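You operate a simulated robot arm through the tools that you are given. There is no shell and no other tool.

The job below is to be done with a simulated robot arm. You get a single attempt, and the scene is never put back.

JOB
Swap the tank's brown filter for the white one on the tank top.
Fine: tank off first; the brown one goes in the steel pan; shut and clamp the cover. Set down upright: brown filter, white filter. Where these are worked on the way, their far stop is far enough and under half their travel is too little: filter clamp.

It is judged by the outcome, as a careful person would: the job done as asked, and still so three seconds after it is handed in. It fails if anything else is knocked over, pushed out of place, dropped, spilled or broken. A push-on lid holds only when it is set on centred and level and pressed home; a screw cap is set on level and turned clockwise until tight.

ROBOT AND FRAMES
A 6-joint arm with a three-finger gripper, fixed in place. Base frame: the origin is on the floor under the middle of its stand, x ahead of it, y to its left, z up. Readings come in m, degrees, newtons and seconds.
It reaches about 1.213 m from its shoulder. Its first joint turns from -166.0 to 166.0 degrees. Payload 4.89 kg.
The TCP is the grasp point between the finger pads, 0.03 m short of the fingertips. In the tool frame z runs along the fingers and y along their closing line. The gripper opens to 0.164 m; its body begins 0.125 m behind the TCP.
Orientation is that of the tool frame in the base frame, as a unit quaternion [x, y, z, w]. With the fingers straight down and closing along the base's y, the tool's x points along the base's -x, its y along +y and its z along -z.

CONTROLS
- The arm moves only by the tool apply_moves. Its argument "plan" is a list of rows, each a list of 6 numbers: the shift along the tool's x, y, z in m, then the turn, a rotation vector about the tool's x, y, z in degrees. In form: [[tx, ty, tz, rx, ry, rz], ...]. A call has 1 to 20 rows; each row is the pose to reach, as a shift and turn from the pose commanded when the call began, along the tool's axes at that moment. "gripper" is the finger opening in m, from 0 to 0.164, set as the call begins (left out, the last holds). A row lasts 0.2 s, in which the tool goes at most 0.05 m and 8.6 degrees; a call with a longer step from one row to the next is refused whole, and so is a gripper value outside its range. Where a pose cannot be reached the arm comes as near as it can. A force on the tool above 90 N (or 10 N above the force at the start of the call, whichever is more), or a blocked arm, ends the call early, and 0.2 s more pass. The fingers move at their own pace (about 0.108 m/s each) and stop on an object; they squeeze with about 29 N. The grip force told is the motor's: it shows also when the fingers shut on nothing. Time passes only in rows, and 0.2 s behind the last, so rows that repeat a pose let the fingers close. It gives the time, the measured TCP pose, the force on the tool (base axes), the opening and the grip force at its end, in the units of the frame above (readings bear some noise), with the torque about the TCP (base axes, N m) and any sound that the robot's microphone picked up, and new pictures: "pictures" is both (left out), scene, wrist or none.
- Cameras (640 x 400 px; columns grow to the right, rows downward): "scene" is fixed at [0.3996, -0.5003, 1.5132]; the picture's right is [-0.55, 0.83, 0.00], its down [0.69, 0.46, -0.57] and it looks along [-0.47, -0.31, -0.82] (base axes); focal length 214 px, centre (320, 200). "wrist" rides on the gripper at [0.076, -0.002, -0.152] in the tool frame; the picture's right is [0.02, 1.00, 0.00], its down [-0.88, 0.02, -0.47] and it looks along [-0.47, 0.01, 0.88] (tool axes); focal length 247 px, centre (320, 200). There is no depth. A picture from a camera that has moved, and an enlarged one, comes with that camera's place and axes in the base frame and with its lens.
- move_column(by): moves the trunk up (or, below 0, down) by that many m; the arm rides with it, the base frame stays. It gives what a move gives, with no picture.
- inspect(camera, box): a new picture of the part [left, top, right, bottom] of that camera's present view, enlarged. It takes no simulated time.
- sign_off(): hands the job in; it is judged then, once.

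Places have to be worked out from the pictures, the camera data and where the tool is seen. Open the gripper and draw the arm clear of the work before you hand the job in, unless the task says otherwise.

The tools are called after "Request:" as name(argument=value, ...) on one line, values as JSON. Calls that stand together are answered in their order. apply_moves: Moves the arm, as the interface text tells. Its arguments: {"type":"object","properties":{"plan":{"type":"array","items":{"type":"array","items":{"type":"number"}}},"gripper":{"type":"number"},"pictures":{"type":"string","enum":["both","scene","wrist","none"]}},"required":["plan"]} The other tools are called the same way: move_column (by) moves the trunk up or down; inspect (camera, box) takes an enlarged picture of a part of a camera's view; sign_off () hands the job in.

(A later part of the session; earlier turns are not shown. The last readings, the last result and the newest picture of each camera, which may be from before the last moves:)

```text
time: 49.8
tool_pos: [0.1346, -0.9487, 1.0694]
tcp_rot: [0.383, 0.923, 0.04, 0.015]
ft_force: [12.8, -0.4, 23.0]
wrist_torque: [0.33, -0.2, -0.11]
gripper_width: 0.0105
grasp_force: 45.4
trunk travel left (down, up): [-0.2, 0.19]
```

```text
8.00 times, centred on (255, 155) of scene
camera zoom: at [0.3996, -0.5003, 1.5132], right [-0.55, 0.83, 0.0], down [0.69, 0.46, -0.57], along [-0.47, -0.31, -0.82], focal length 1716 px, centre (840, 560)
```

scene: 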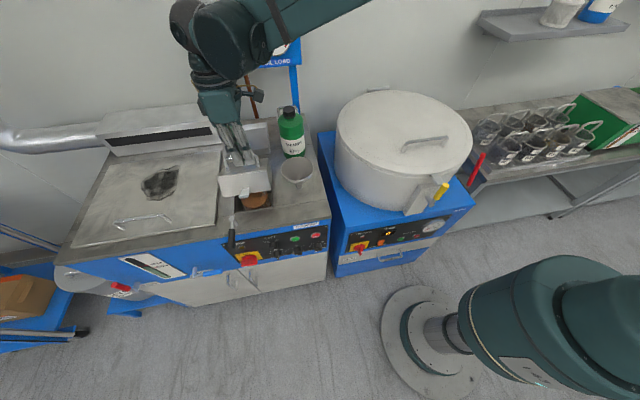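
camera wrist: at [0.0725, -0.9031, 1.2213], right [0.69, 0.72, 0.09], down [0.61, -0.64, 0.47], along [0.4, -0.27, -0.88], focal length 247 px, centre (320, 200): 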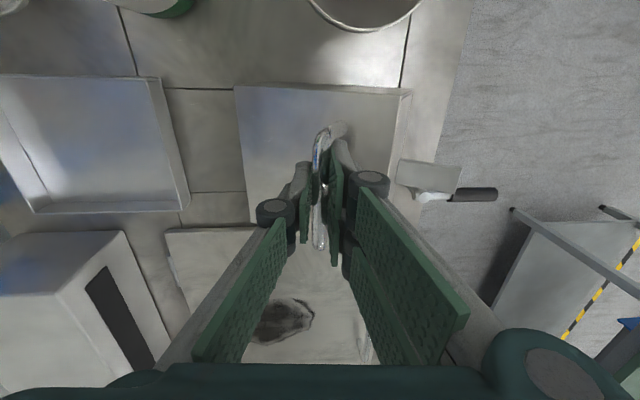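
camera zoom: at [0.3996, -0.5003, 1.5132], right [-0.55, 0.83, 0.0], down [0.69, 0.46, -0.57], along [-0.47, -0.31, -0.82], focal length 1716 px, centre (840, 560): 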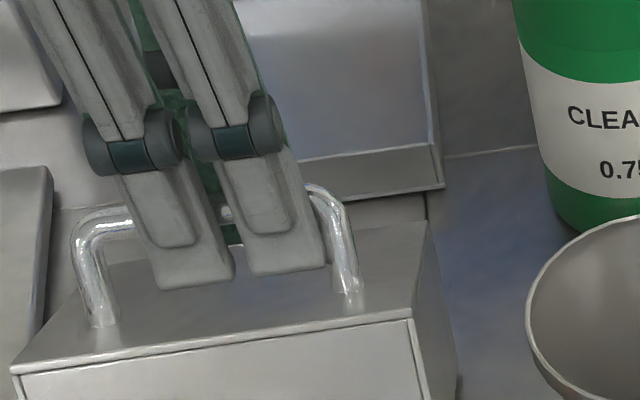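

Lateral force dropped to ~9 N and the remaining force is radial (arc radius slightly larger than assumed). I'll continue the arc to 50° with a 2 mm radial correction and a further 3 mm left.

Request:
apply_moves(plan=[[-0.0015, -0.0132, -0.006, -1, 0, 0], [-0.003, -0.0274, -0.0089, -2, 0, 0], [-0.003, -0.0419, -0.0106, -3, 0, 0], [-0.003, -0.0566, -0.0111, -4, 0, 0], [-0.003, -0.071, -0.0102, -5, 0, 0]])

Request:
inspect(camera="scene", box=[200, 90, 320, 220])

```text
time: 51.0
tool_pos: [0.0897, -1.0031, 1.0735]
tcp_rot: [0.381, 0.92, 0.082, 0.034]
ft_force: [-15.6, 17.6, -15.1]
wrist_torque: [-0.11, 0.08, 0.0]
gripper_width: 0.0108
grasp_force: 45.0
trunk travel left (down, up): [-0.2, 0.19]
camera wrist: at [0.0151, -0.9689, 1.2233], right [0.68, 0.71, 0.17], down [0.58, -0.67, 0.47], along [0.45, -0.22, -0.87], focal length 247 px, centre (320, 200)
```

scene: 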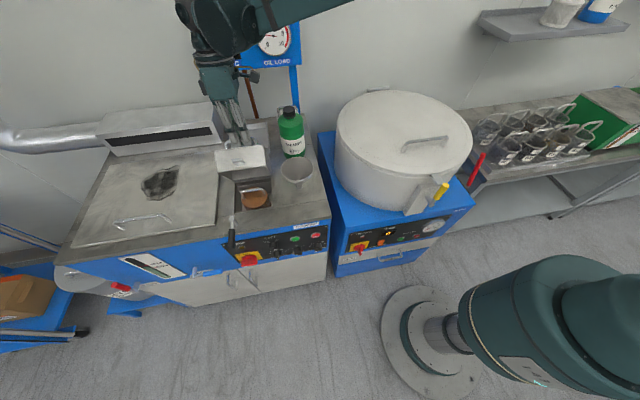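
wrist: 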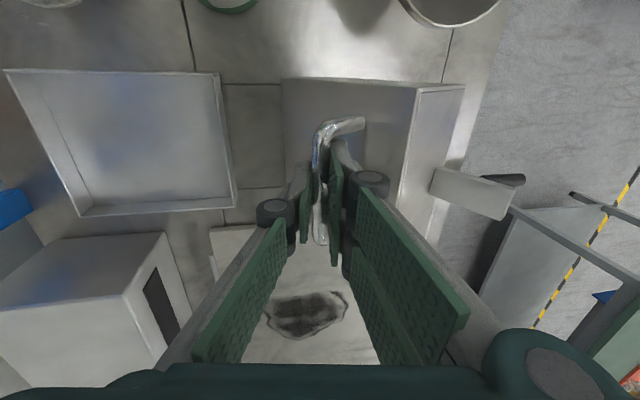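

```text
3.08 times, centred on (260, 155) of scene
camera zoom: at [0.3996, -0.5003, 1.5132], right [-0.55, 0.83, 0.0], down [0.69, 0.46, -0.57], along [-0.47, -0.31, -0.82], focal length 660 px, centre (505, 338)
```

zoom: 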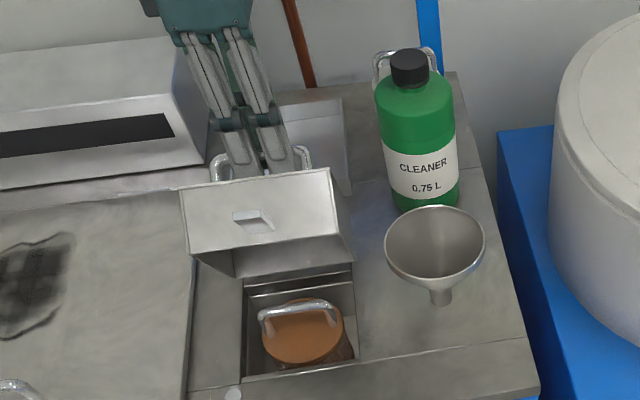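

Request:
inspect(camera="scene", box=[225, 110, 285, 160])

Request:
inspect(camera="wrist", box=[240, 100, 420, 280])

```text
8.00 times, centred on (255, 135) of scene
camera zoom: at [0.3996, -0.5003, 1.5132], right [-0.55, 0.83, 0.0], down [0.69, 0.46, -0.57], along [-0.47, -0.31, -0.82], focal length 1716 px, centre (840, 720)
```

zoom: 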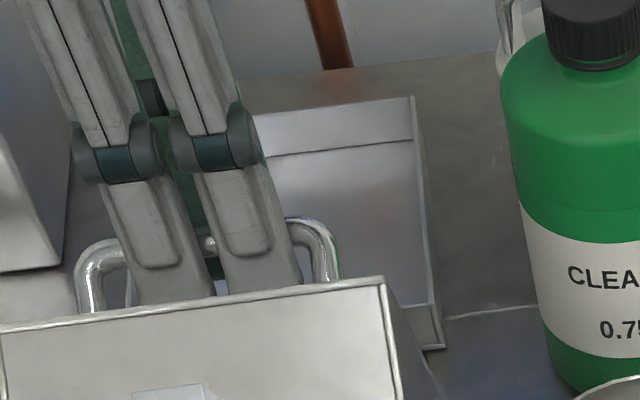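

```text
2.22 times, centred on (330, 190) of wrist
camera zoom: at [0.0151, -0.9689, 1.2233], right [0.68, 0.71, 0.17], down [0.58, -0.67, 0.47], along [0.45, -0.22, -0.87], focal length 549 px, centre (298, 222)
```

zoom: 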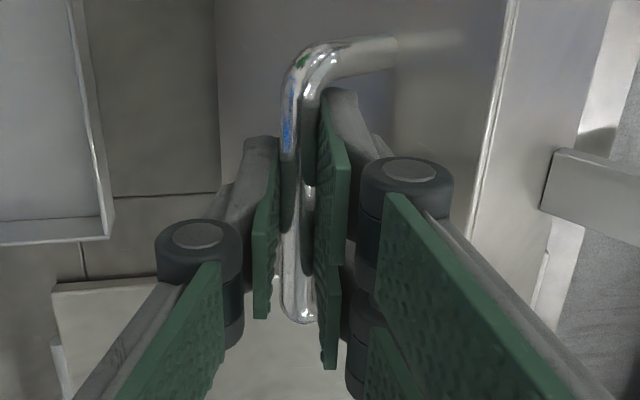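

The fingers are now centred between the legs and the cover is ~50° open, showing the brown filter with its bail handle. I continue the arc to 70°.

Request:
apply_moves(plan=[[0.001, -0.0145, 0.0009, -1, 0, 0], [0.002, -0.029, 0.0028, -2, 0, 0], [0.002, -0.0433, 0.0062, -3, 0, 0], [0.002, -0.0569, 0.0107, -4, 0, 0]])

Request:
inspect(camera="scene", box=[200, 90, 320, 220])

```text
time: 52.0
tool_pos: [0.0525, -1.0397, 1.05]
tcp_rot: [0.379, 0.917, 0.114, 0.047]
ft_force: [12.4, 1.5, -16.0]
wrist_torque: [-0.53, -0.26, -0.34]
gripper_width: 0.0108
grasp_force: 44.8
trunk travel left (down, up): [-0.2, 0.19]
camera wrist: at [-0.0294, -1.0136, 1.1984], right [0.67, 0.7, 0.24], down [0.56, -0.69, 0.46], along [0.49, -0.17, -0.85], focal length 247 px, centre (320, 200)
```

scene: 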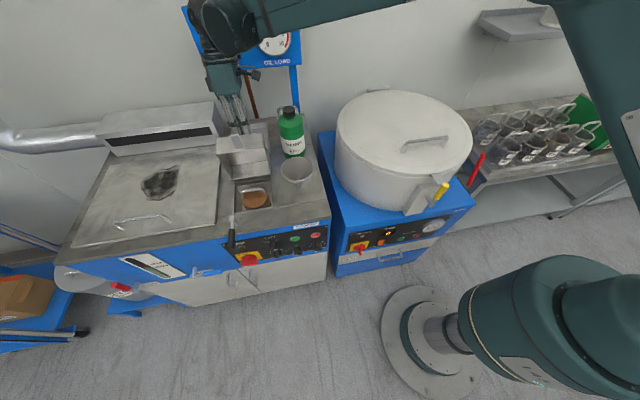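
wrist: 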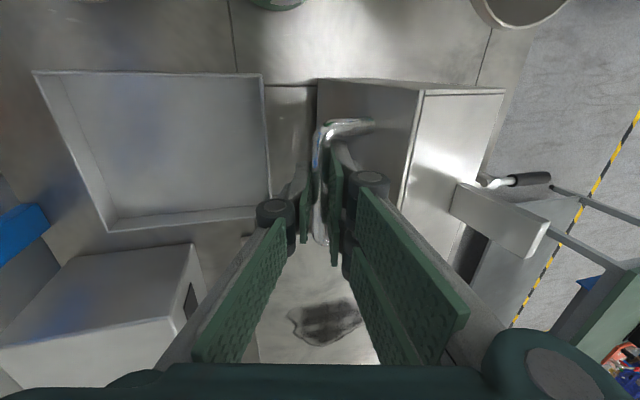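

```text
3.08 times, centred on (260, 155) of scene
camera zoom: at [0.3996, -0.5003, 1.5132], right [-0.55, 0.83, 0.0], down [0.69, 0.46, -0.57], along [-0.47, -0.31, -0.82], focal length 660 px, centre (505, 338)
```

zoom: 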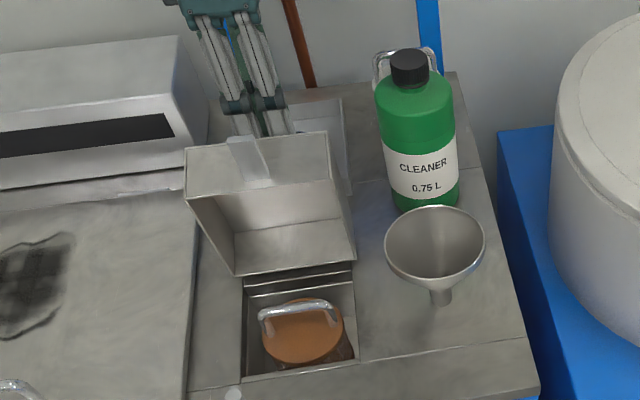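

At ~70° the cover's interior and the filter well are visible. I continue gently to 85°.

Request:
apply_moves(plan=[[0, -0.0137, 0.0047, -1, 0, 0], [0, -0.0271, 0.0107, -2, 0, 0], [0, -0.0397, 0.0176, -3, 0, 0]])

Request:
inspect(camera="scene", box=[200, 90, 320, 220])

```text
time: 52.8
tool_pos: [0.0371, -1.0548, 1.0352]
tcp_rot: [0.375, 0.915, 0.141, 0.055]
ft_force: [18.4, 44.0, 20.6]
wrist_torque: [1.31, 0.76, -0.62]
gripper_width: 0.0108
grasp_force: 45.1
trunk travel left (down, up): [-0.2, 0.19]
stopped in row 3: the force on the tool passed its limit at 96 N (the readings are from after the stop); the commanded pose is now the measured one
camera wrist: at [-0.0493, -1.0345, 1.1823], right [0.65, 0.69, 0.3], down [0.54, -0.71, 0.45], along [0.53, -0.14, -0.84], focal length 247 px, centre (320, 200)
```

scene: 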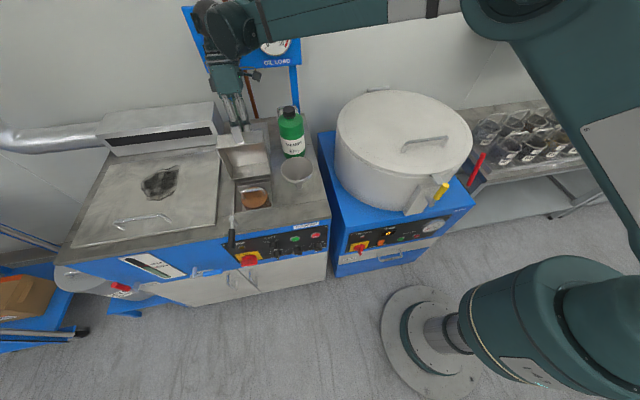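
wrist: 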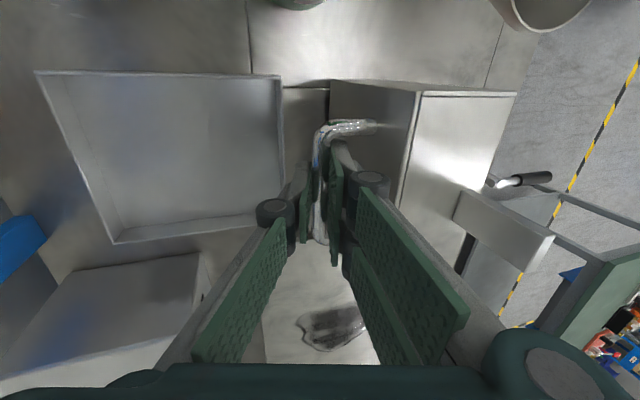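

```text
3.08 times, centred on (260, 155) of scene
camera zoom: at [0.3996, -0.5003, 1.5132], right [-0.55, 0.83, 0.0], down [0.69, 0.46, -0.57], along [-0.47, -0.31, -0.82], focal length 660 px, centre (505, 338)
```

zoom: 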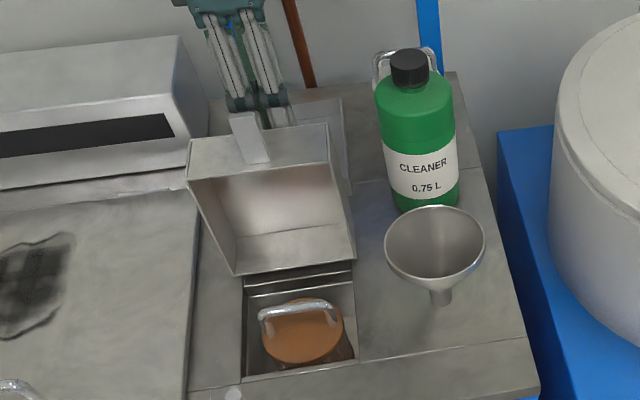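

The cover met its opening stop (~80°, past balance). I'll relieve the force by 3 mm, open the fingers just a little, and withdraw upward along the tool axis.

Request:
apply_moves(plan=[[0, 0.002, 0, 0, 0, 0], [0, 0.003, 0, 0, 0, 0], [0, 0.003, 0, 0, 0, 0]], pictures="none")

Request:
apply_moves(plan=[[0, 0, 0, 0, 0, 0], [0, 0, 0, 0, 0, 0], [0, 0, -0.01, 0, 0, 0], [0, 0, -0.03, 0, 0, 0]], gripper=0.024)

Request:
inspect(camera="scene", box=[200, 90, 320, 220])

```text
time: 53.6
tool_pos: [0.0379, -1.0541, 1.0361]
tcp_rot: [0.376, 0.914, 0.138, 0.057]
ft_force: [23.2, 16.5, 38.4]
wrist_torque: [0.53, -0.13, -0.79]
gripper_width: 0.0109
grasp_force: 45.1
trunk travel left (down, up): [-0.2, 0.19]
```

```text
time: 54.6
tool_pos: [0.0311, -1.0627, 1.0622]
tcp_rot: [0.377, 0.914, 0.139, 0.055]
ft_force: [-0.2, -0.2, 0.1]
wrist_torque: [0.02, 0.03, -0.01]
gripper_width: 0.0238
grasp_force: 0.0
trunk travel left (down, up): [-0.2, 0.19]
camera wrist: at [-0.0556, -1.0427, 1.2075], right [0.66, 0.69, 0.3], down [0.54, -0.71, 0.45], along [0.53, -0.14, -0.84], focal length 247 px, centre (320, 200)
```

scene: 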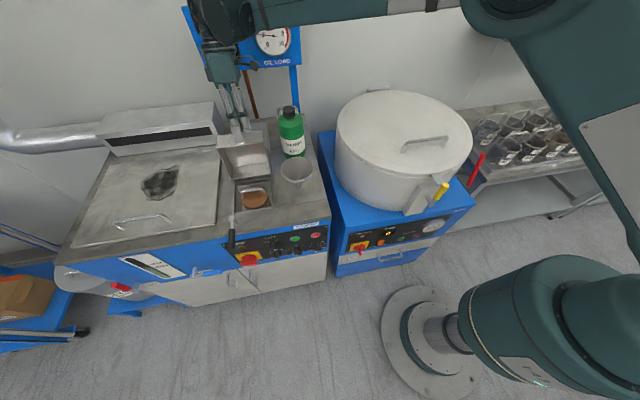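
wrist: 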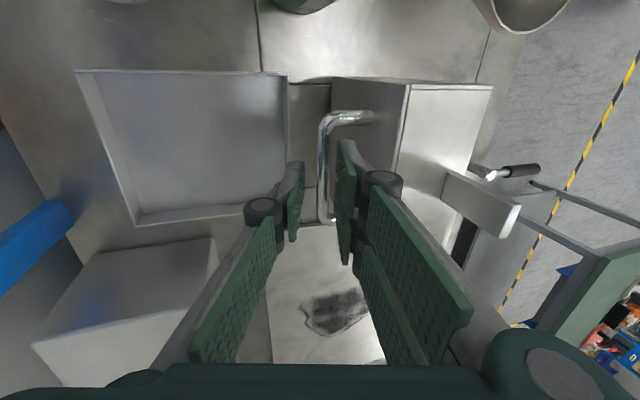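

```text
3.08 times, centred on (260, 155) of scene
camera zoom: at [0.3996, -0.5003, 1.5132], right [-0.55, 0.83, 0.0], down [0.69, 0.46, -0.57], along [-0.47, -0.31, -0.82], focal length 660 px, centre (505, 338)
```

zoom: 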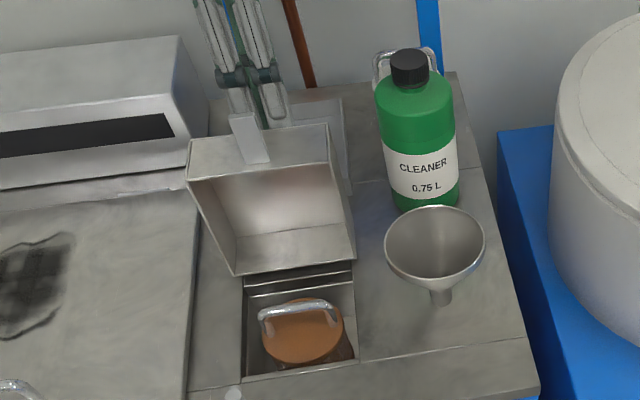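

The cover stays open on its own. I rise clear of it and move forward over the filter well with the tool vertical to view the brown filter.

Request:
apply_moves(plan=[[0.0002, 0.0128, -0.0414, 0, 0, 0], [0.0004, 0.0256, -0.0828, 0, 0, 0], [0.0005, 0.0384, -0.1242, 0, 0, 0], [0.0009, 0.0773, -0.1136, 2.9, 0, 0], [0.0012, 0.1162, -0.1029, 5.7, 0, 0], [0.0016, 0.1551, -0.0923, 8.6, 0, 0], [0.0019, 0.194, -0.0816, 11.5, 0, 0], [0.0023, 0.2329, -0.071, 14.3, 0, 0], [0.0026, 0.2718, -0.0603, 17.2, 0, 0]], gripper=0.06)

Request:
inspect(camera="wrist", box=[200, 60, 420, 220])

Request:
inspect(camera="scene", box=[215, 130, 295, 220])

```text
time: 56.6
tool_pos: [0.1982, -0.8911, 1.1986]
tcp_rot: [0.38, 0.925, 0.002, -0.001]
ft_force: [-1.5, -1.8, -0.5]
wrist_torque: [0.21, -0.26, 0.03]
gripper_width: 0.0599
grasp_force: 0.0
trunk travel left (down, up): [-0.2, 0.19]
camera wrist: at [0.1435, -0.8391, 1.352], right [0.69, 0.73, 0.0], down [0.64, -0.61, 0.47], along [0.34, -0.32, -0.88], focal length 247 px, centre (320, 200)
```

scene: 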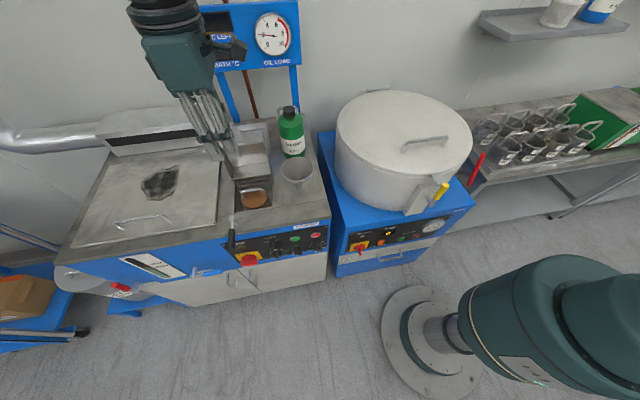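
wrist: 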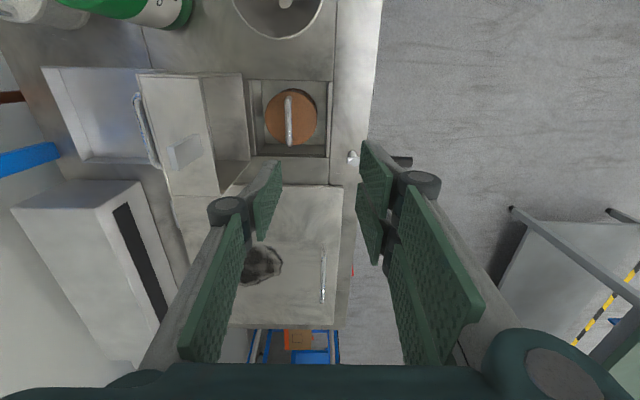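

```text
2.50 times, centred on (310, 140) of wrist
camera zoom: at [0.1435, -0.8391, 1.352], right [0.69, 0.73, 0.0], down [0.64, -0.61, 0.47], along [0.34, -0.32, -0.88], focal length 617 px, centre (345, 350)
```

zoom: 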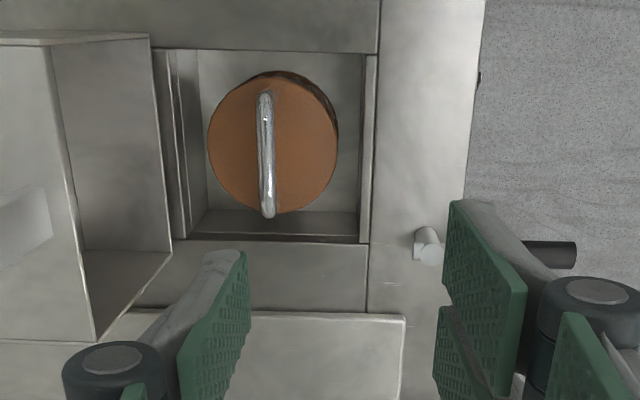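

```text
4.44 times, centred on (255, 175) of scene
camera zoom: at [0.3996, -0.5003, 1.5132], right [-0.55, 0.83, 0.0], down [0.69, 0.46, -0.57], along [-0.47, -0.31, -0.82], focal length 953 px, centre (609, 311)
```

zoom: 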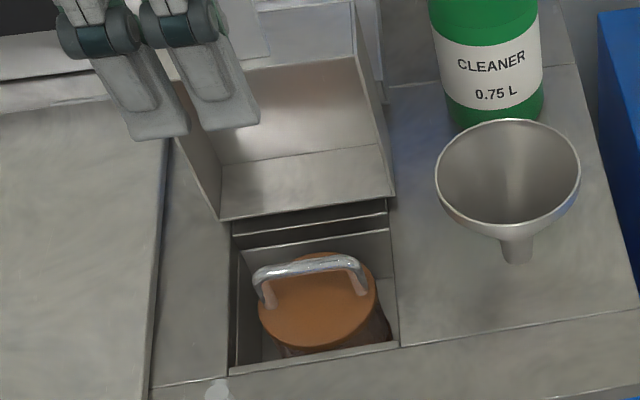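

The brown filter sits in the well with its bail bar along the front direction, bar centre ≈ (0.164, -0.9285, 0.942). To clear the open cover I'll approach with the gripper tilted 35° forward.

Request:
apply_moves(plan=[[-0.0005, 0.0054, 0.0292, 7, 0, 0], [-0.001, 0.0108, 0.0584, 14, 0, 0], [-0.0014, 0.0161, 0.0876, 21, 0, 0], [-0.0019, 0.0215, 0.1168, 28, 0, 0], [-0.0024, 0.0269, 0.146, 35, 0, 0]], gripper=0.036)

Request:
inspect(camera="wrist", box=[180, 40, 440, 220])

```text
time: 57.8
tool_pos: [0.2189, -0.8698, 1.0512]
tcp_rot: [0.362, 0.882, -0.277, -0.115]
ft_force: [0.0, 0.9, 1.0]
wrist_torque: [-0.06, -0.14, 0.1]
gripper_width: 0.0361
grasp_force: 0.0
trunk travel left (down, up): [-0.2, 0.19]
camera wrist: at [0.2254, -0.7565, 1.179], right [0.56, 0.6, -0.57], down [0.83, -0.42, 0.38], along [-0.01, -0.69, -0.73], focal length 247 px, centre (320, 200)
```

scene: 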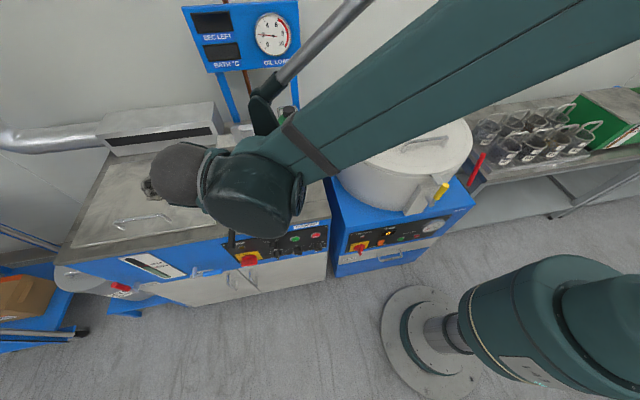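
wrist: 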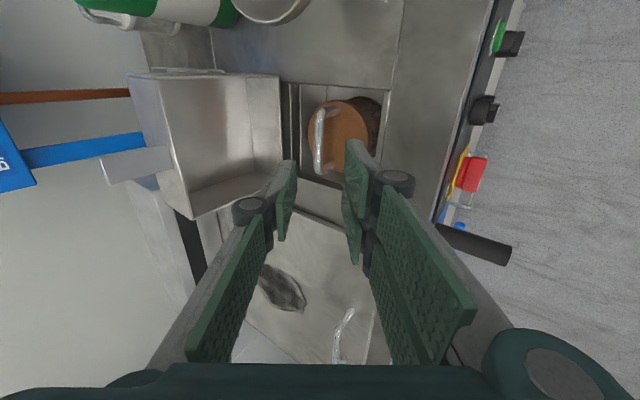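

```text
2.22 times, centred on (310, 130) of wrist
camera zoom: at [0.2254, -0.7565, 1.179], right [0.56, 0.6, -0.57], down [0.83, -0.42, 0.38], along [-0.01, -0.69, -0.73], focal length 549 px, centre (342, 356)
```

zoom: 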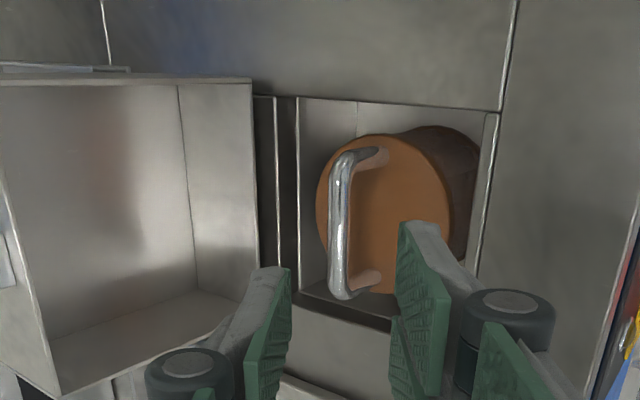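

The handle's legs are narrower than the gripper's finger pair, so gripping the bar with a tilted tool would tilt the filter. Better: grip the bail end-to-end (fingers closing sideways on both legs) with the tool leaning slightly forward; I'll reorient to that.

Request:
apply_moves(plan=[[-0.0002, -0.012, -0.008, -1.3, 1.31, 7.46], [-0.0005, -0.024, -0.016, -2.59, 2.63, 14.92], [-0.0007, -0.034, -0.022, -3.89, 3.94, 22.38], [-0.0009, -0.042, -0.026, -5.18, 5.25, 29.84], [-0.0011, -0.048, -0.029, -6.48, 6.56, 37.3], [-0.0014, -0.053, -0.031, -7.78, 7.88, 44.76], [-0.0016, -0.057, -0.0325, -9.07, 9.19, 52.22], [-0.0018, -0.06, -0.034, -10.37, 10.5, 59.68], [-0.002, -0.062, -0.035, -11.66, 11.81, 67.14], [-0.0023, -0.064, -0.0355, -12.96, 13.13, 74.6], [-0.0025, -0.066, -0.036, -14.26, 14.44, 82.06], [-0.0027, -0.0672, -0.0369, -15.55, 15.75, 89.52]], gripper=0.11)

Request:
inspect(camera="wrist", box=[200, 80, 440, 240])

```text
time: 60.4
tool_pos: [0.1976, -0.8977, 1.1214]
tcp_rot: [0.917, 0.377, -0.12, 0.05]
ft_force: [0.7, 0.4, 0.5]
wrist_torque: [0.0, 0.06, -0.01]
gripper_width: 0.11
grasp_force: 0.0
trunk travel left (down, up): [-0.2, 0.19]
camera wrist: at [0.277, -0.8166, 1.2505], right [0.72, -0.7, -0.01], down [-0.5, -0.53, 0.68], along [-0.48, -0.49, -0.73], focal length 247 px, centre (320, 200)
```

scene: 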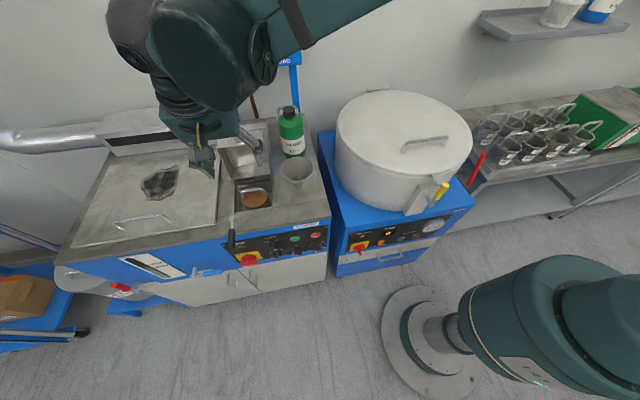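
wrist: 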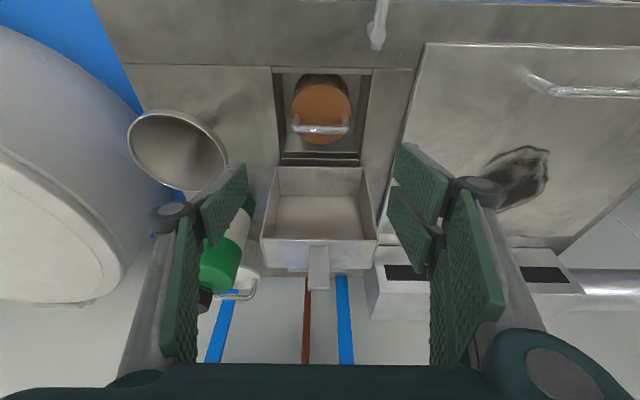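

```text
2.50 times, centred on (320, 160) of wrist
camera zoom: at [0.277, -0.8166, 1.2505], right [0.72, -0.7, -0.01], down [-0.5, -0.53, 0.68], along [-0.48, -0.49, -0.73], focal length 617 px, centre (320, 300)
```

zoom: 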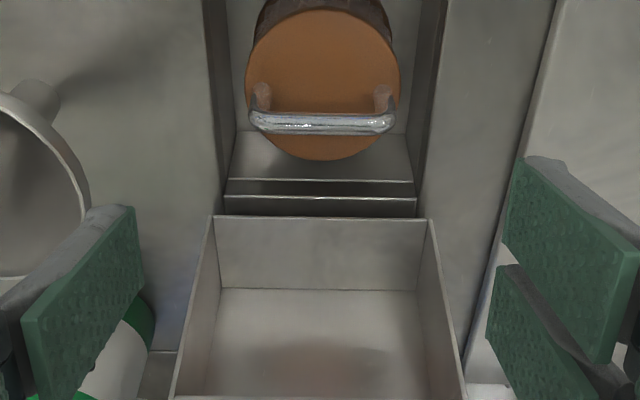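

The handle is centred at tool (0.003, 0, 0.185); the funnel rim clears the right finger by about 2 cm if I keep the opening at 0.094. I descend part way and check.

Request:
apply_moves(plan=[[0.001, 0.0005, 0.04, 0, 0, 0], [0.002, 0.0005, 0.08, 0, 0, 0], [0.003, 0.0005, 0.12, 0, 0, 0], [0.003, 0.0005, 0.135, 0, 0, 0]], gripper=0.094)

Request:
inspect(camera="wrist", box=[160, 60, 480, 260])

Request:
inspect(camera="scene", box=[200, 110, 320, 220])

```text
time: 61.4
tool_pos: [0.1748, -0.9181, 0.991]
tcp_rot: [0.917, 0.377, -0.121, 0.049]
ft_force: [-0.5, 0.1, -0.1]
wrist_torque: [0.07, 0.04, -0.01]
gripper_width: 0.0938
grasp_force: 0.0
trunk travel left (down, up): [-0.2, 0.19]
camera wrist: at [0.2549, -0.8376, 1.1195], right [0.72, -0.69, -0.01], down [-0.5, -0.53, 0.68], along [-0.48, -0.49, -0.73], focal length 247 px, centre (320, 200)
```

scene: 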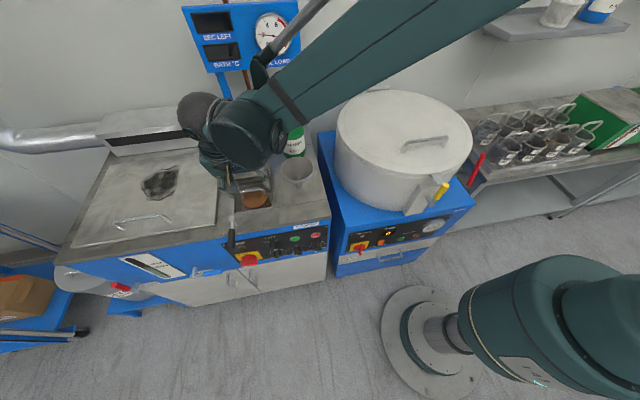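
wrist: 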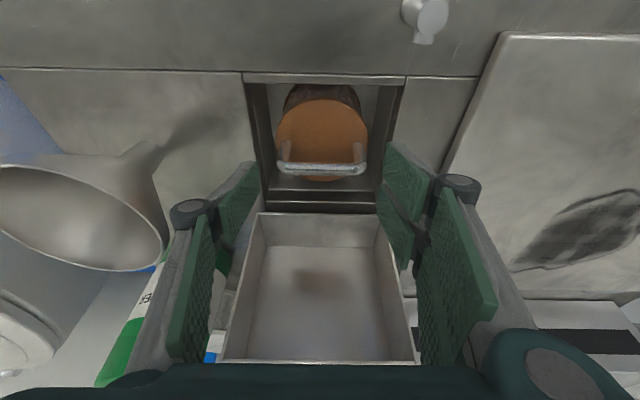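

```text
2.00 times, centred on (320, 160) of wrist
camera zoom: at [0.2549, -0.8376, 1.1195], right [0.72, -0.69, -0.01], down [-0.5, -0.53, 0.68], along [-0.48, -0.49, -0.73], focal length 494 px, centre (320, 280)
```

zoom: 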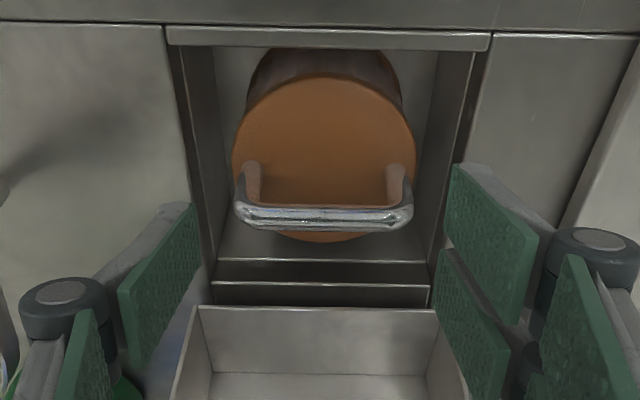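

```text
3.64 times, centred on (260, 165) of scene
camera zoom: at [0.3996, -0.5003, 1.5132], right [-0.55, 0.83, 0.0], down [0.69, 0.46, -0.57], along [-0.47, -0.31, -0.82], focal length 780 px, centre (538, 327)
```

zoom: 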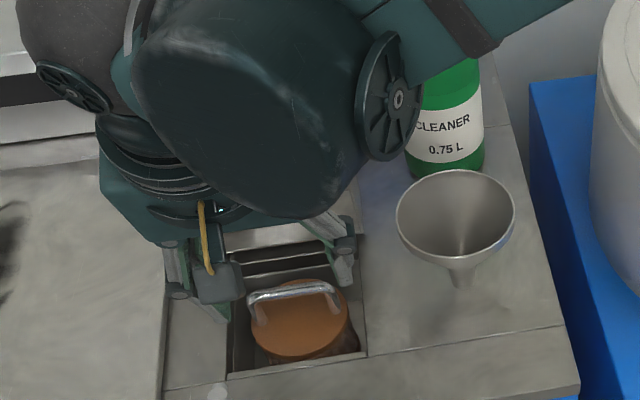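

Still well centred (handle at tool (−0.001, 0.001, 0.051)). I descend the final 4.6 cm.

Request:
apply_moves(plan=[[-0.001, 0.001, 0.025, 0, 0, 0], [-0.001, 0.001, 0.04, 0, 0, 0], [-0.001, 0.001, 0.046, 0, 0, 0]])

Request:
inspect(camera="wrist", box=[200, 80, 440, 240])

Request:
inspect(camera="scene", box=[220, 150, 320, 220])

```text
time: 62.2
tool_pos: [0.1669, -0.9289, 0.9467]
tcp_rot: [0.917, 0.377, -0.121, 0.048]
ft_force: [-0.3, -0.5, 0.2]
wrist_torque: [-0.01, 0.04, 0.0]
gripper_width: 0.0938
grasp_force: 0.0
trunk travel left (down, up): [-0.2, 0.19]
camera wrist: at [0.2461, -0.8481, 1.0751], right [0.72, -0.69, -0.01], down [-0.5, -0.53, 0.68], along [-0.48, -0.49, -0.73], focal length 247 px, centre (320, 200)
```

scene: 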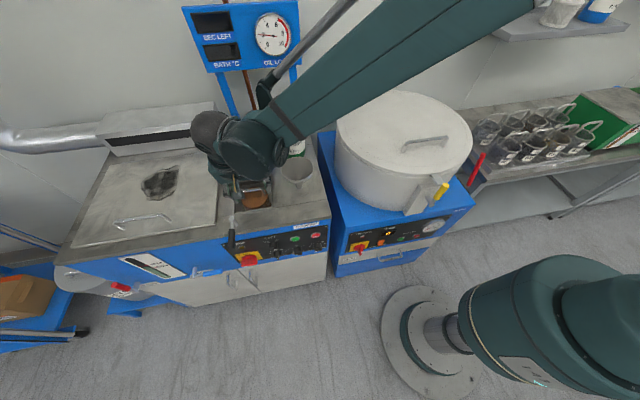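
wrist: 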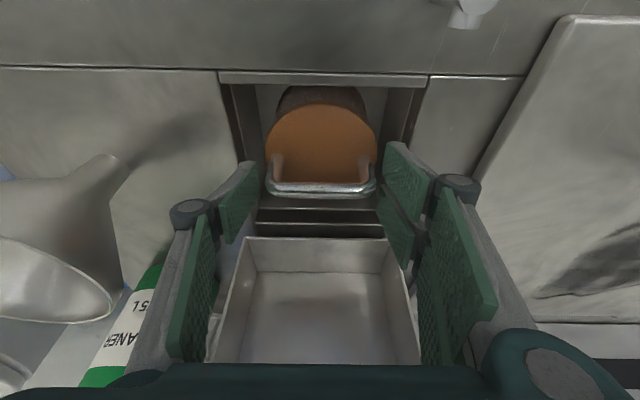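

```text
2.50 times, centred on (320, 160) of wrist
camera zoom: at [0.2461, -0.8481, 1.0751], right [0.72, -0.69, -0.01], down [-0.5, -0.53, 0.68], along [-0.48, -0.49, -0.73], focal length 617 px, centre (320, 300)
```

zoom: 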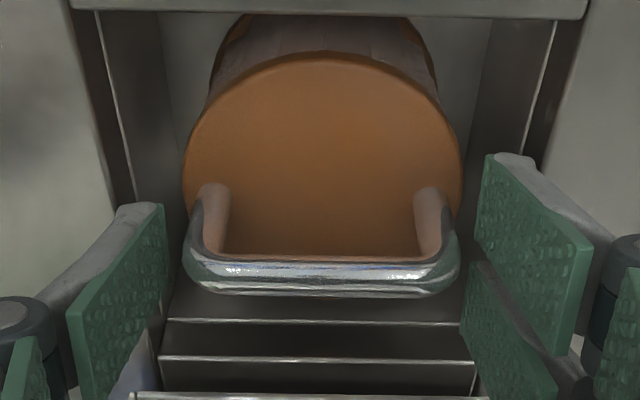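

```text
5.71 times, centred on (270, 185) of scene
camera zoom: at [0.3996, -0.5003, 1.5132], right [-0.55, 0.83, 0.0], down [0.69, 0.46, -0.57], along [-0.47, -0.31, -0.82], focal length 1226 px, centre (606, 286)
```

zoom: 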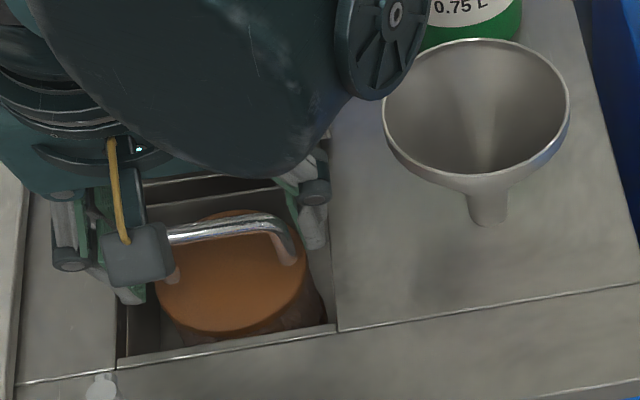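

The bail handle is between the pads with the fingertips just above the filter's disc. I close on its legs.

Request:
apply_moves(plan=[[0, 0, 0, 0, 0, 0], [0, 0, 0, 0, 0, 0], [0, 0, 0, 0, 0, 0]], gripper=0.05, pictures="wrist")

Request:
inspect(camera="wrist", box=[200, 80, 440, 240])

```text
time: 63.0
tool_pos: [0.1662, -0.9285, 0.9462]
tcp_rot: [0.917, 0.378, -0.121, 0.049]
ft_force: [0.3, 0.4, 3.3]
wrist_torque: [0.11, 0.08, -0.02]
gripper_width: 0.0813
grasp_force: 29.4
trunk travel left (down, up): [-0.2, 0.19]
camera wrist: at [0.2462, -0.8478, 1.0755], right [0.72, -0.69, -0.01], down [-0.5, -0.53, 0.69], along [-0.48, -0.49, -0.73], focal length 247 px, centre (320, 200)
```

wrist: 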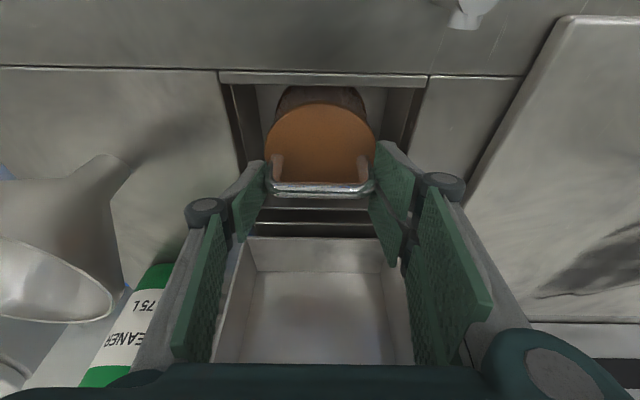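

```text
2.50 times, centred on (320, 160) of wrist
camera zoom: at [0.2462, -0.8478, 1.0755], right [0.72, -0.69, -0.01], down [-0.5, -0.53, 0.69], along [-0.48, -0.49, -0.73], focal length 617 px, centre (320, 300)
```

zoom: 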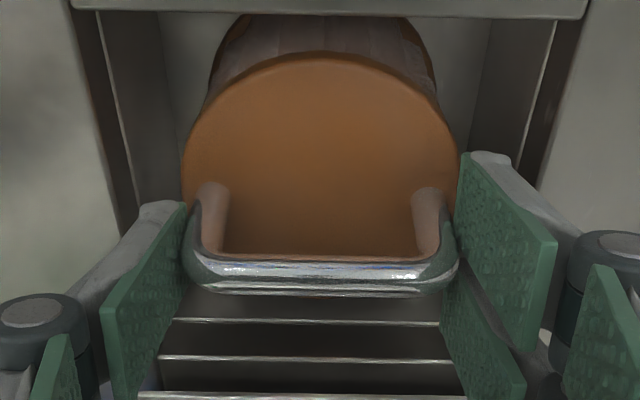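

Gripped at 81 mm with ~29 N. I lift straight up slowly 3 cm and check that the filter comes along.

Request:
apply_moves(plan=[[-0.0026, 0, -0.0097, 0, 0, 0], [-0.0052, 0, -0.0193, 0, 0, 0], [-0.0078, 0, -0.029, 0, 0, 0]])

Request:
inspect(camera="wrist", box=[200, 80, 440, 240])

Request:
inspect(camera="scene", box=[220, 150, 320, 220])

```text
time: 63.8
tool_pos: [0.1657, -0.93, 0.9762]
tcp_rot: [0.917, 0.378, -0.12, 0.049]
ft_force: [-0.5, 0.3, -1.6]
wrist_torque: [0.03, -0.03, 0.0]
gripper_width: 0.0809
grasp_force: 29.0
trunk travel left (down, up): [-0.2, 0.19]
camera wrist: at [0.2459, -0.849, 1.1048], right [0.72, -0.69, -0.01], down [-0.5, -0.53, 0.68], along [-0.48, -0.49, -0.73], focal length 247 px, centre (320, 200)
```

scene: 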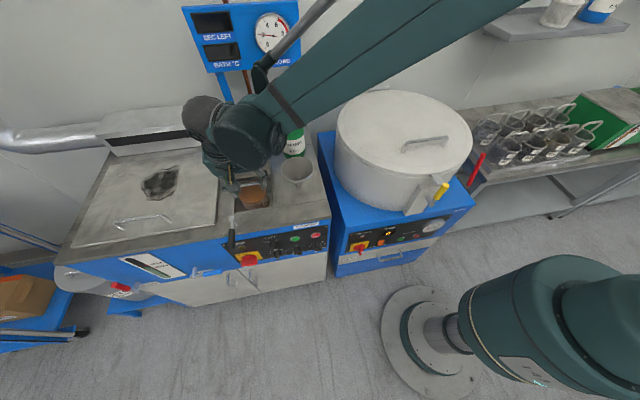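
wrist: 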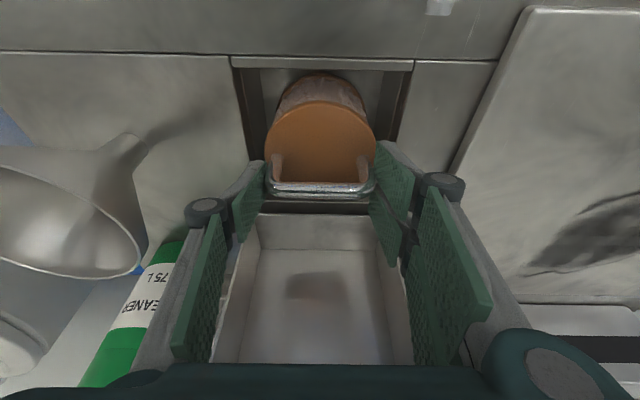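

```text
2.50 times, centred on (320, 160) of wrist
camera zoom: at [0.2459, -0.849, 1.1048], right [0.72, -0.69, -0.01], down [-0.5, -0.53, 0.68], along [-0.48, -0.49, -0.73], focal length 617 px, centre (320, 300)
```

zoom: 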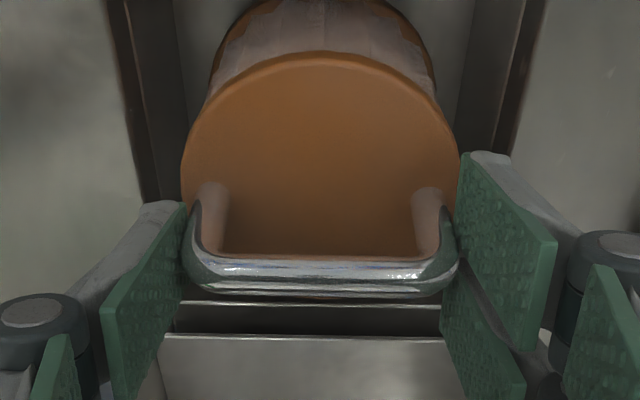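

```text
5.71 times, centred on (270, 185) of scene
camera zoom: at [0.3996, -0.5003, 1.5132], right [-0.55, 0.83, 0.0], down [0.69, 0.46, -0.57], along [-0.47, -0.31, -0.82], focal length 1226 px, centre (606, 286)
```

zoom: 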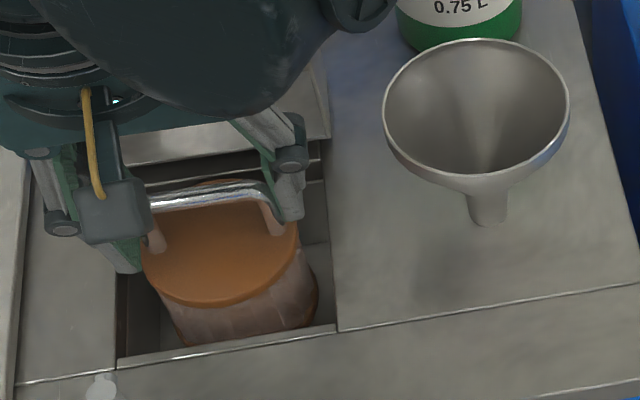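

The filter is free and hanging upright (weight ~2 N). I lift it straight up to clear the open cover.

Request:
apply_moves(plan=[[-0.0078, 0, -0.029, 0, 0, 0], [-0.0181, 0, -0.0676, 0, 0, 0], [-0.0285, 0, -0.1063, 0, 0, 0], [-0.0388, 0, -0.1449, 0, 0, 0], [-0.0492, 0, -0.1835, 0, 0, 0], [-0.0595, 0, -0.2222, 0, 0, 0], [-0.0699, 0, -0.2608, 0, 0, 0], [-0.0787, 0, -0.2937, 0, 0, 0]])

Request:
inspect(camera="wrist", box=[160, 60, 480, 300])

```text
time: 65.6
tool_pos: [0.1648, -0.931, 1.2804]
tcp_rot: [0.917, 0.378, -0.121, 0.049]
ft_force: [-0.3, -0.8, -1.7]
wrist_torque: [0.11, 0.04, -0.01]
gripper_width: 0.0811
grasp_force: 29.7
trunk travel left (down, up): [-0.2, 0.19]
camera wrist: at [0.2457, -0.8499, 1.4091], right [0.72, -0.69, -0.01], down [-0.5, -0.53, 0.68], along [-0.48, -0.49, -0.73], focal length 247 px, centre (320, 200)
```

scene: 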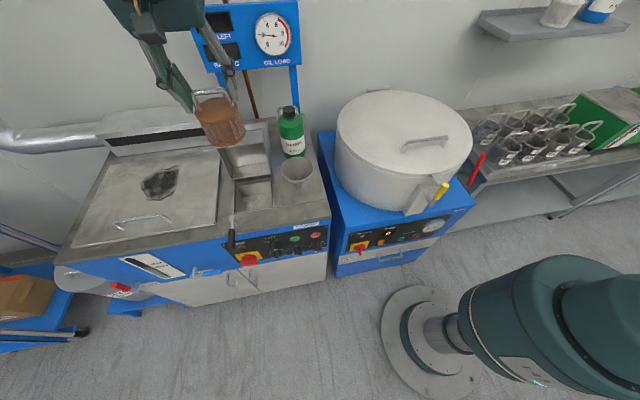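
wrist: 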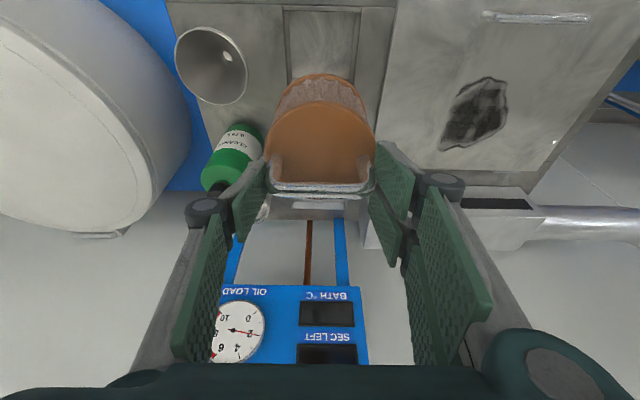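

```text
1.67 times, centred on (320, 180) of wrist
camera zoom: at [0.2457, -0.8499, 1.4091], right [0.72, -0.69, -0.01], down [-0.5, -0.53, 0.68], along [-0.48, -0.49, -0.73], focal length 412 px, centre (320, 233)
```

zoom: 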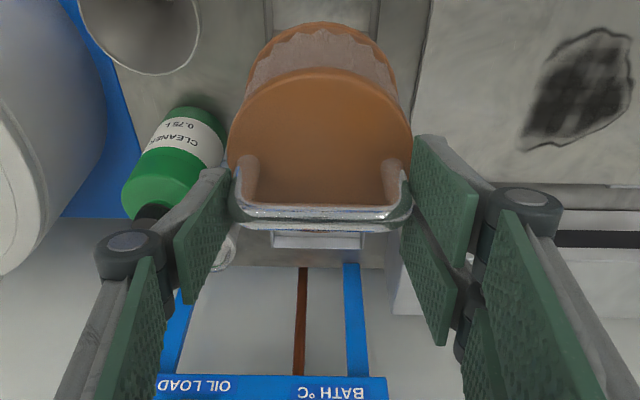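

The filter hangs upright, well clear of the cover. I carry it horizontally to above the steel pan, whose centre I put at about (-0.039, -1.139).

Request:
apply_moves(plan=[[-0.018, 0.0003, 0.0048, 0, 0, 0], [-0.045, 0.0007, 0.0121, 0, 0, 0], [-0.076, 0.0011, 0.0204, 0, 0, 0], [-0.108, 0.0016, 0.029, 0, 0, 0], [-0.14, 0.0021, 0.0375, 0, 0, 0], [-0.172, 0.0026, 0.0461, 0, 0, 0], [-0.204, 0.003, 0.0547, 0, 0, 0], [-0.235, 0.0035, 0.063, 0, 0, 0], [-0.261, 0.0039, 0.07, 0, 0, 0], [-0.275, 0.0041, 0.0737, 0, 0, 0], [-0.2813, 0.0042, 0.0754, 0, 0, 0]])

Request:
inspect(camera="wrist", box=[160, 40, 480, 280])

Request:
inspect(camera="scene", box=[180, 0, 340, 200])

```text
time: 68.0
tool_pos: [-0.038, -1.1398, 1.2812]
tcp_rot: [0.917, 0.378, -0.121, 0.049]
ft_force: [-0.6, -0.2, -1.7]
wrist_torque: [0.06, 0.0, 0.02]
gripper_width: 0.0813
grasp_force: 29.0
trunk travel left (down, up): [-0.2, 0.19]
camera wrist: at [0.0421, -1.0592, 1.4097], right [0.72, -0.69, -0.01], down [-0.5, -0.53, 0.68], along [-0.48, -0.49, -0.73], focal length 247 px, centre (320, 200)
```

scene: 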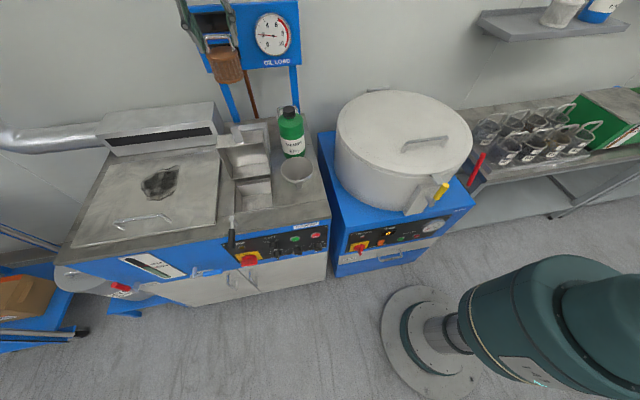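
wrist: 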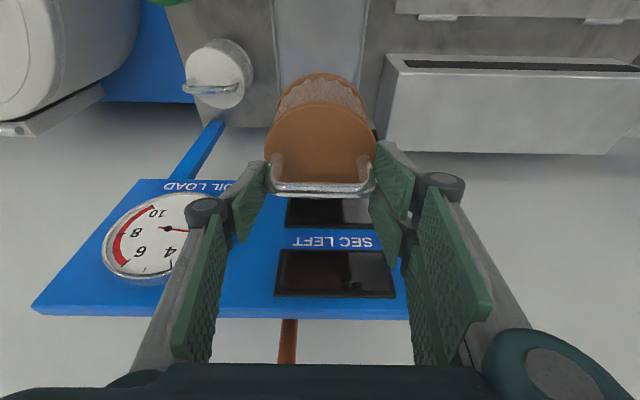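

```text
1.67 times, centred on (320, 160) of wrist
camera zoom: at [0.0421, -1.0592, 1.4097], right [0.72, -0.69, -0.01], down [-0.5, -0.53, 0.68], along [-0.48, -0.49, -0.73], focal length 412 px, centre (320, 267)
```

zoom: 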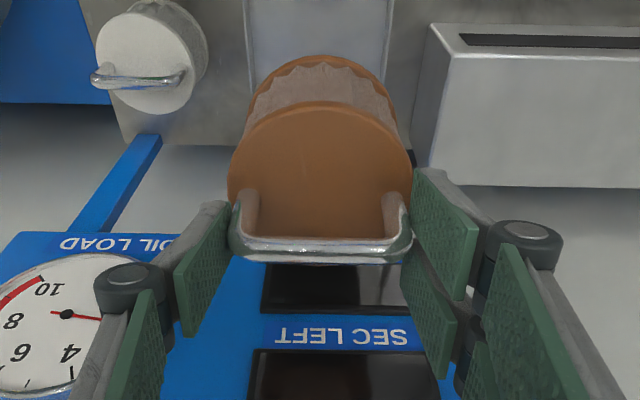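

```text
2.00 times, centred on (260, 100) of scene
camera zoom: at [0.3996, -0.5003, 1.5132], right [-0.55, 0.83, 0.0], down [0.69, 0.46, -0.57], along [-0.47, -0.31, -0.82], focal length 429 px, centre (440, 400)
```

zoom: 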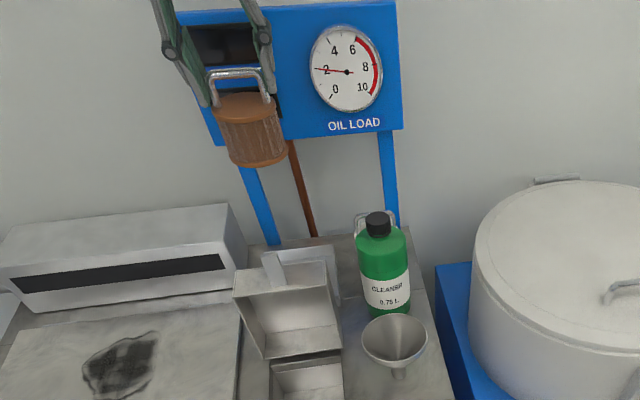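

Position over the pan reached: laterally centred, the display and hood are clear. I lower the filter toward the pan, stopping a couple of cm above.

Request:
apply_moves(plan=[[0.0078, 0, 0.029, 0, 0, 0], [0.0181, 0, 0.0676, 0, 0, 0], [0.0285, 0, 0.1063, 0, 0, 0], [0.0388, 0, 0.1449, 0, 0, 0], [0.0479, 0, 0.1787, 0, 0, 0], [0.0543, 0, 0.2029, 0, 0, 0]])

Request:
inspect(camera="scene", box=[200, 80, 320, 180])

Request:
inspect(camera="wrist", box=[160, 40, 480, 280])

```text
time: 69.4
tool_pos: [-0.0362, -1.1385, 1.0701]
tcp_rot: [0.917, 0.378, -0.121, 0.049]
ft_force: [0.3, 1.0, -2.3]
wrist_torque: [-0.09, 0.0, -0.01]
gripper_width: 0.0811
grasp_force: 28.7
trunk travel left (down, up): [-0.2, 0.19]
camera wrist: at [0.0431, -1.0587, 1.1979], right [0.72, -0.69, -0.01], down [-0.5, -0.53, 0.68], along [-0.48, -0.49, -0.73], focal length 247 px, centre (320, 200)
```

scene: 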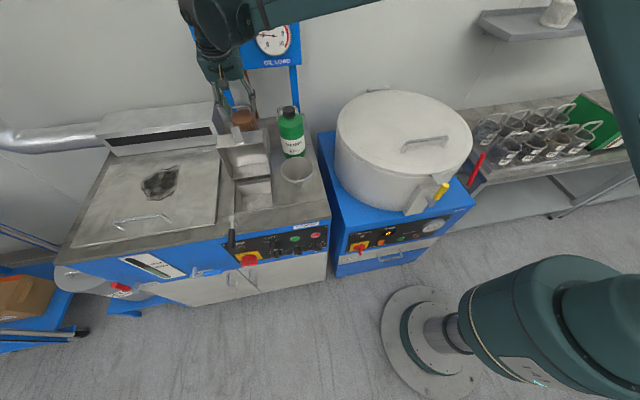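
wrist: 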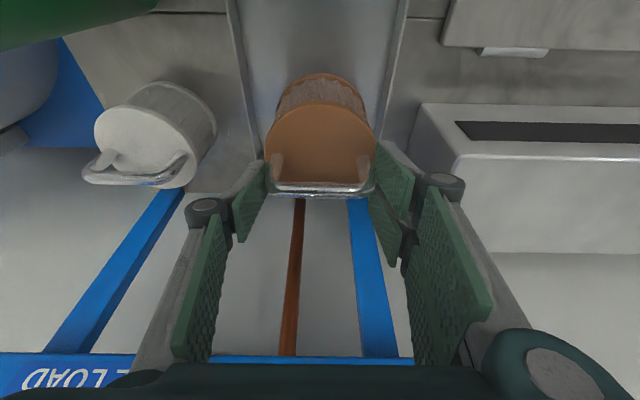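

```text
4.00 times, centred on (260, 130) of scene
camera zoom: at [0.3996, -0.5003, 1.5132], right [-0.55, 0.83, 0.0], down [0.69, 0.46, -0.57], along [-0.47, -0.31, -0.82], focal length 858 px, centre (560, 480)
```

zoom: 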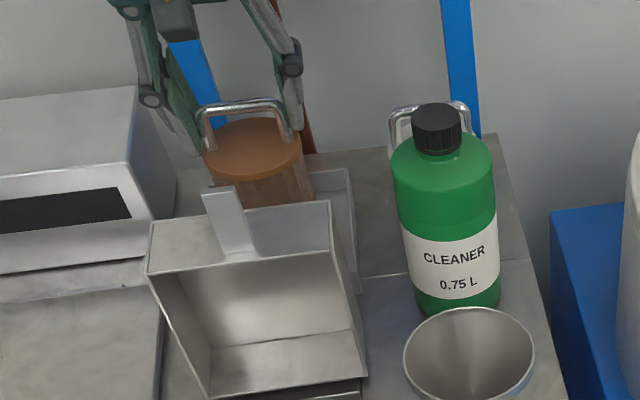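

```text
1.67 times, centred on (320, 160) of wrist
camera zoom: at [0.0431, -1.0587, 1.1979], right [0.72, -0.69, -0.01], down [-0.5, -0.53, 0.68], along [-0.48, -0.49, -0.73], focal length 412 px, centre (320, 267)
```

zoom: 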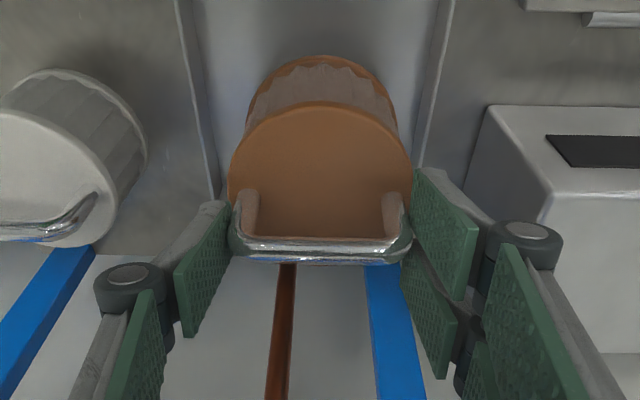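

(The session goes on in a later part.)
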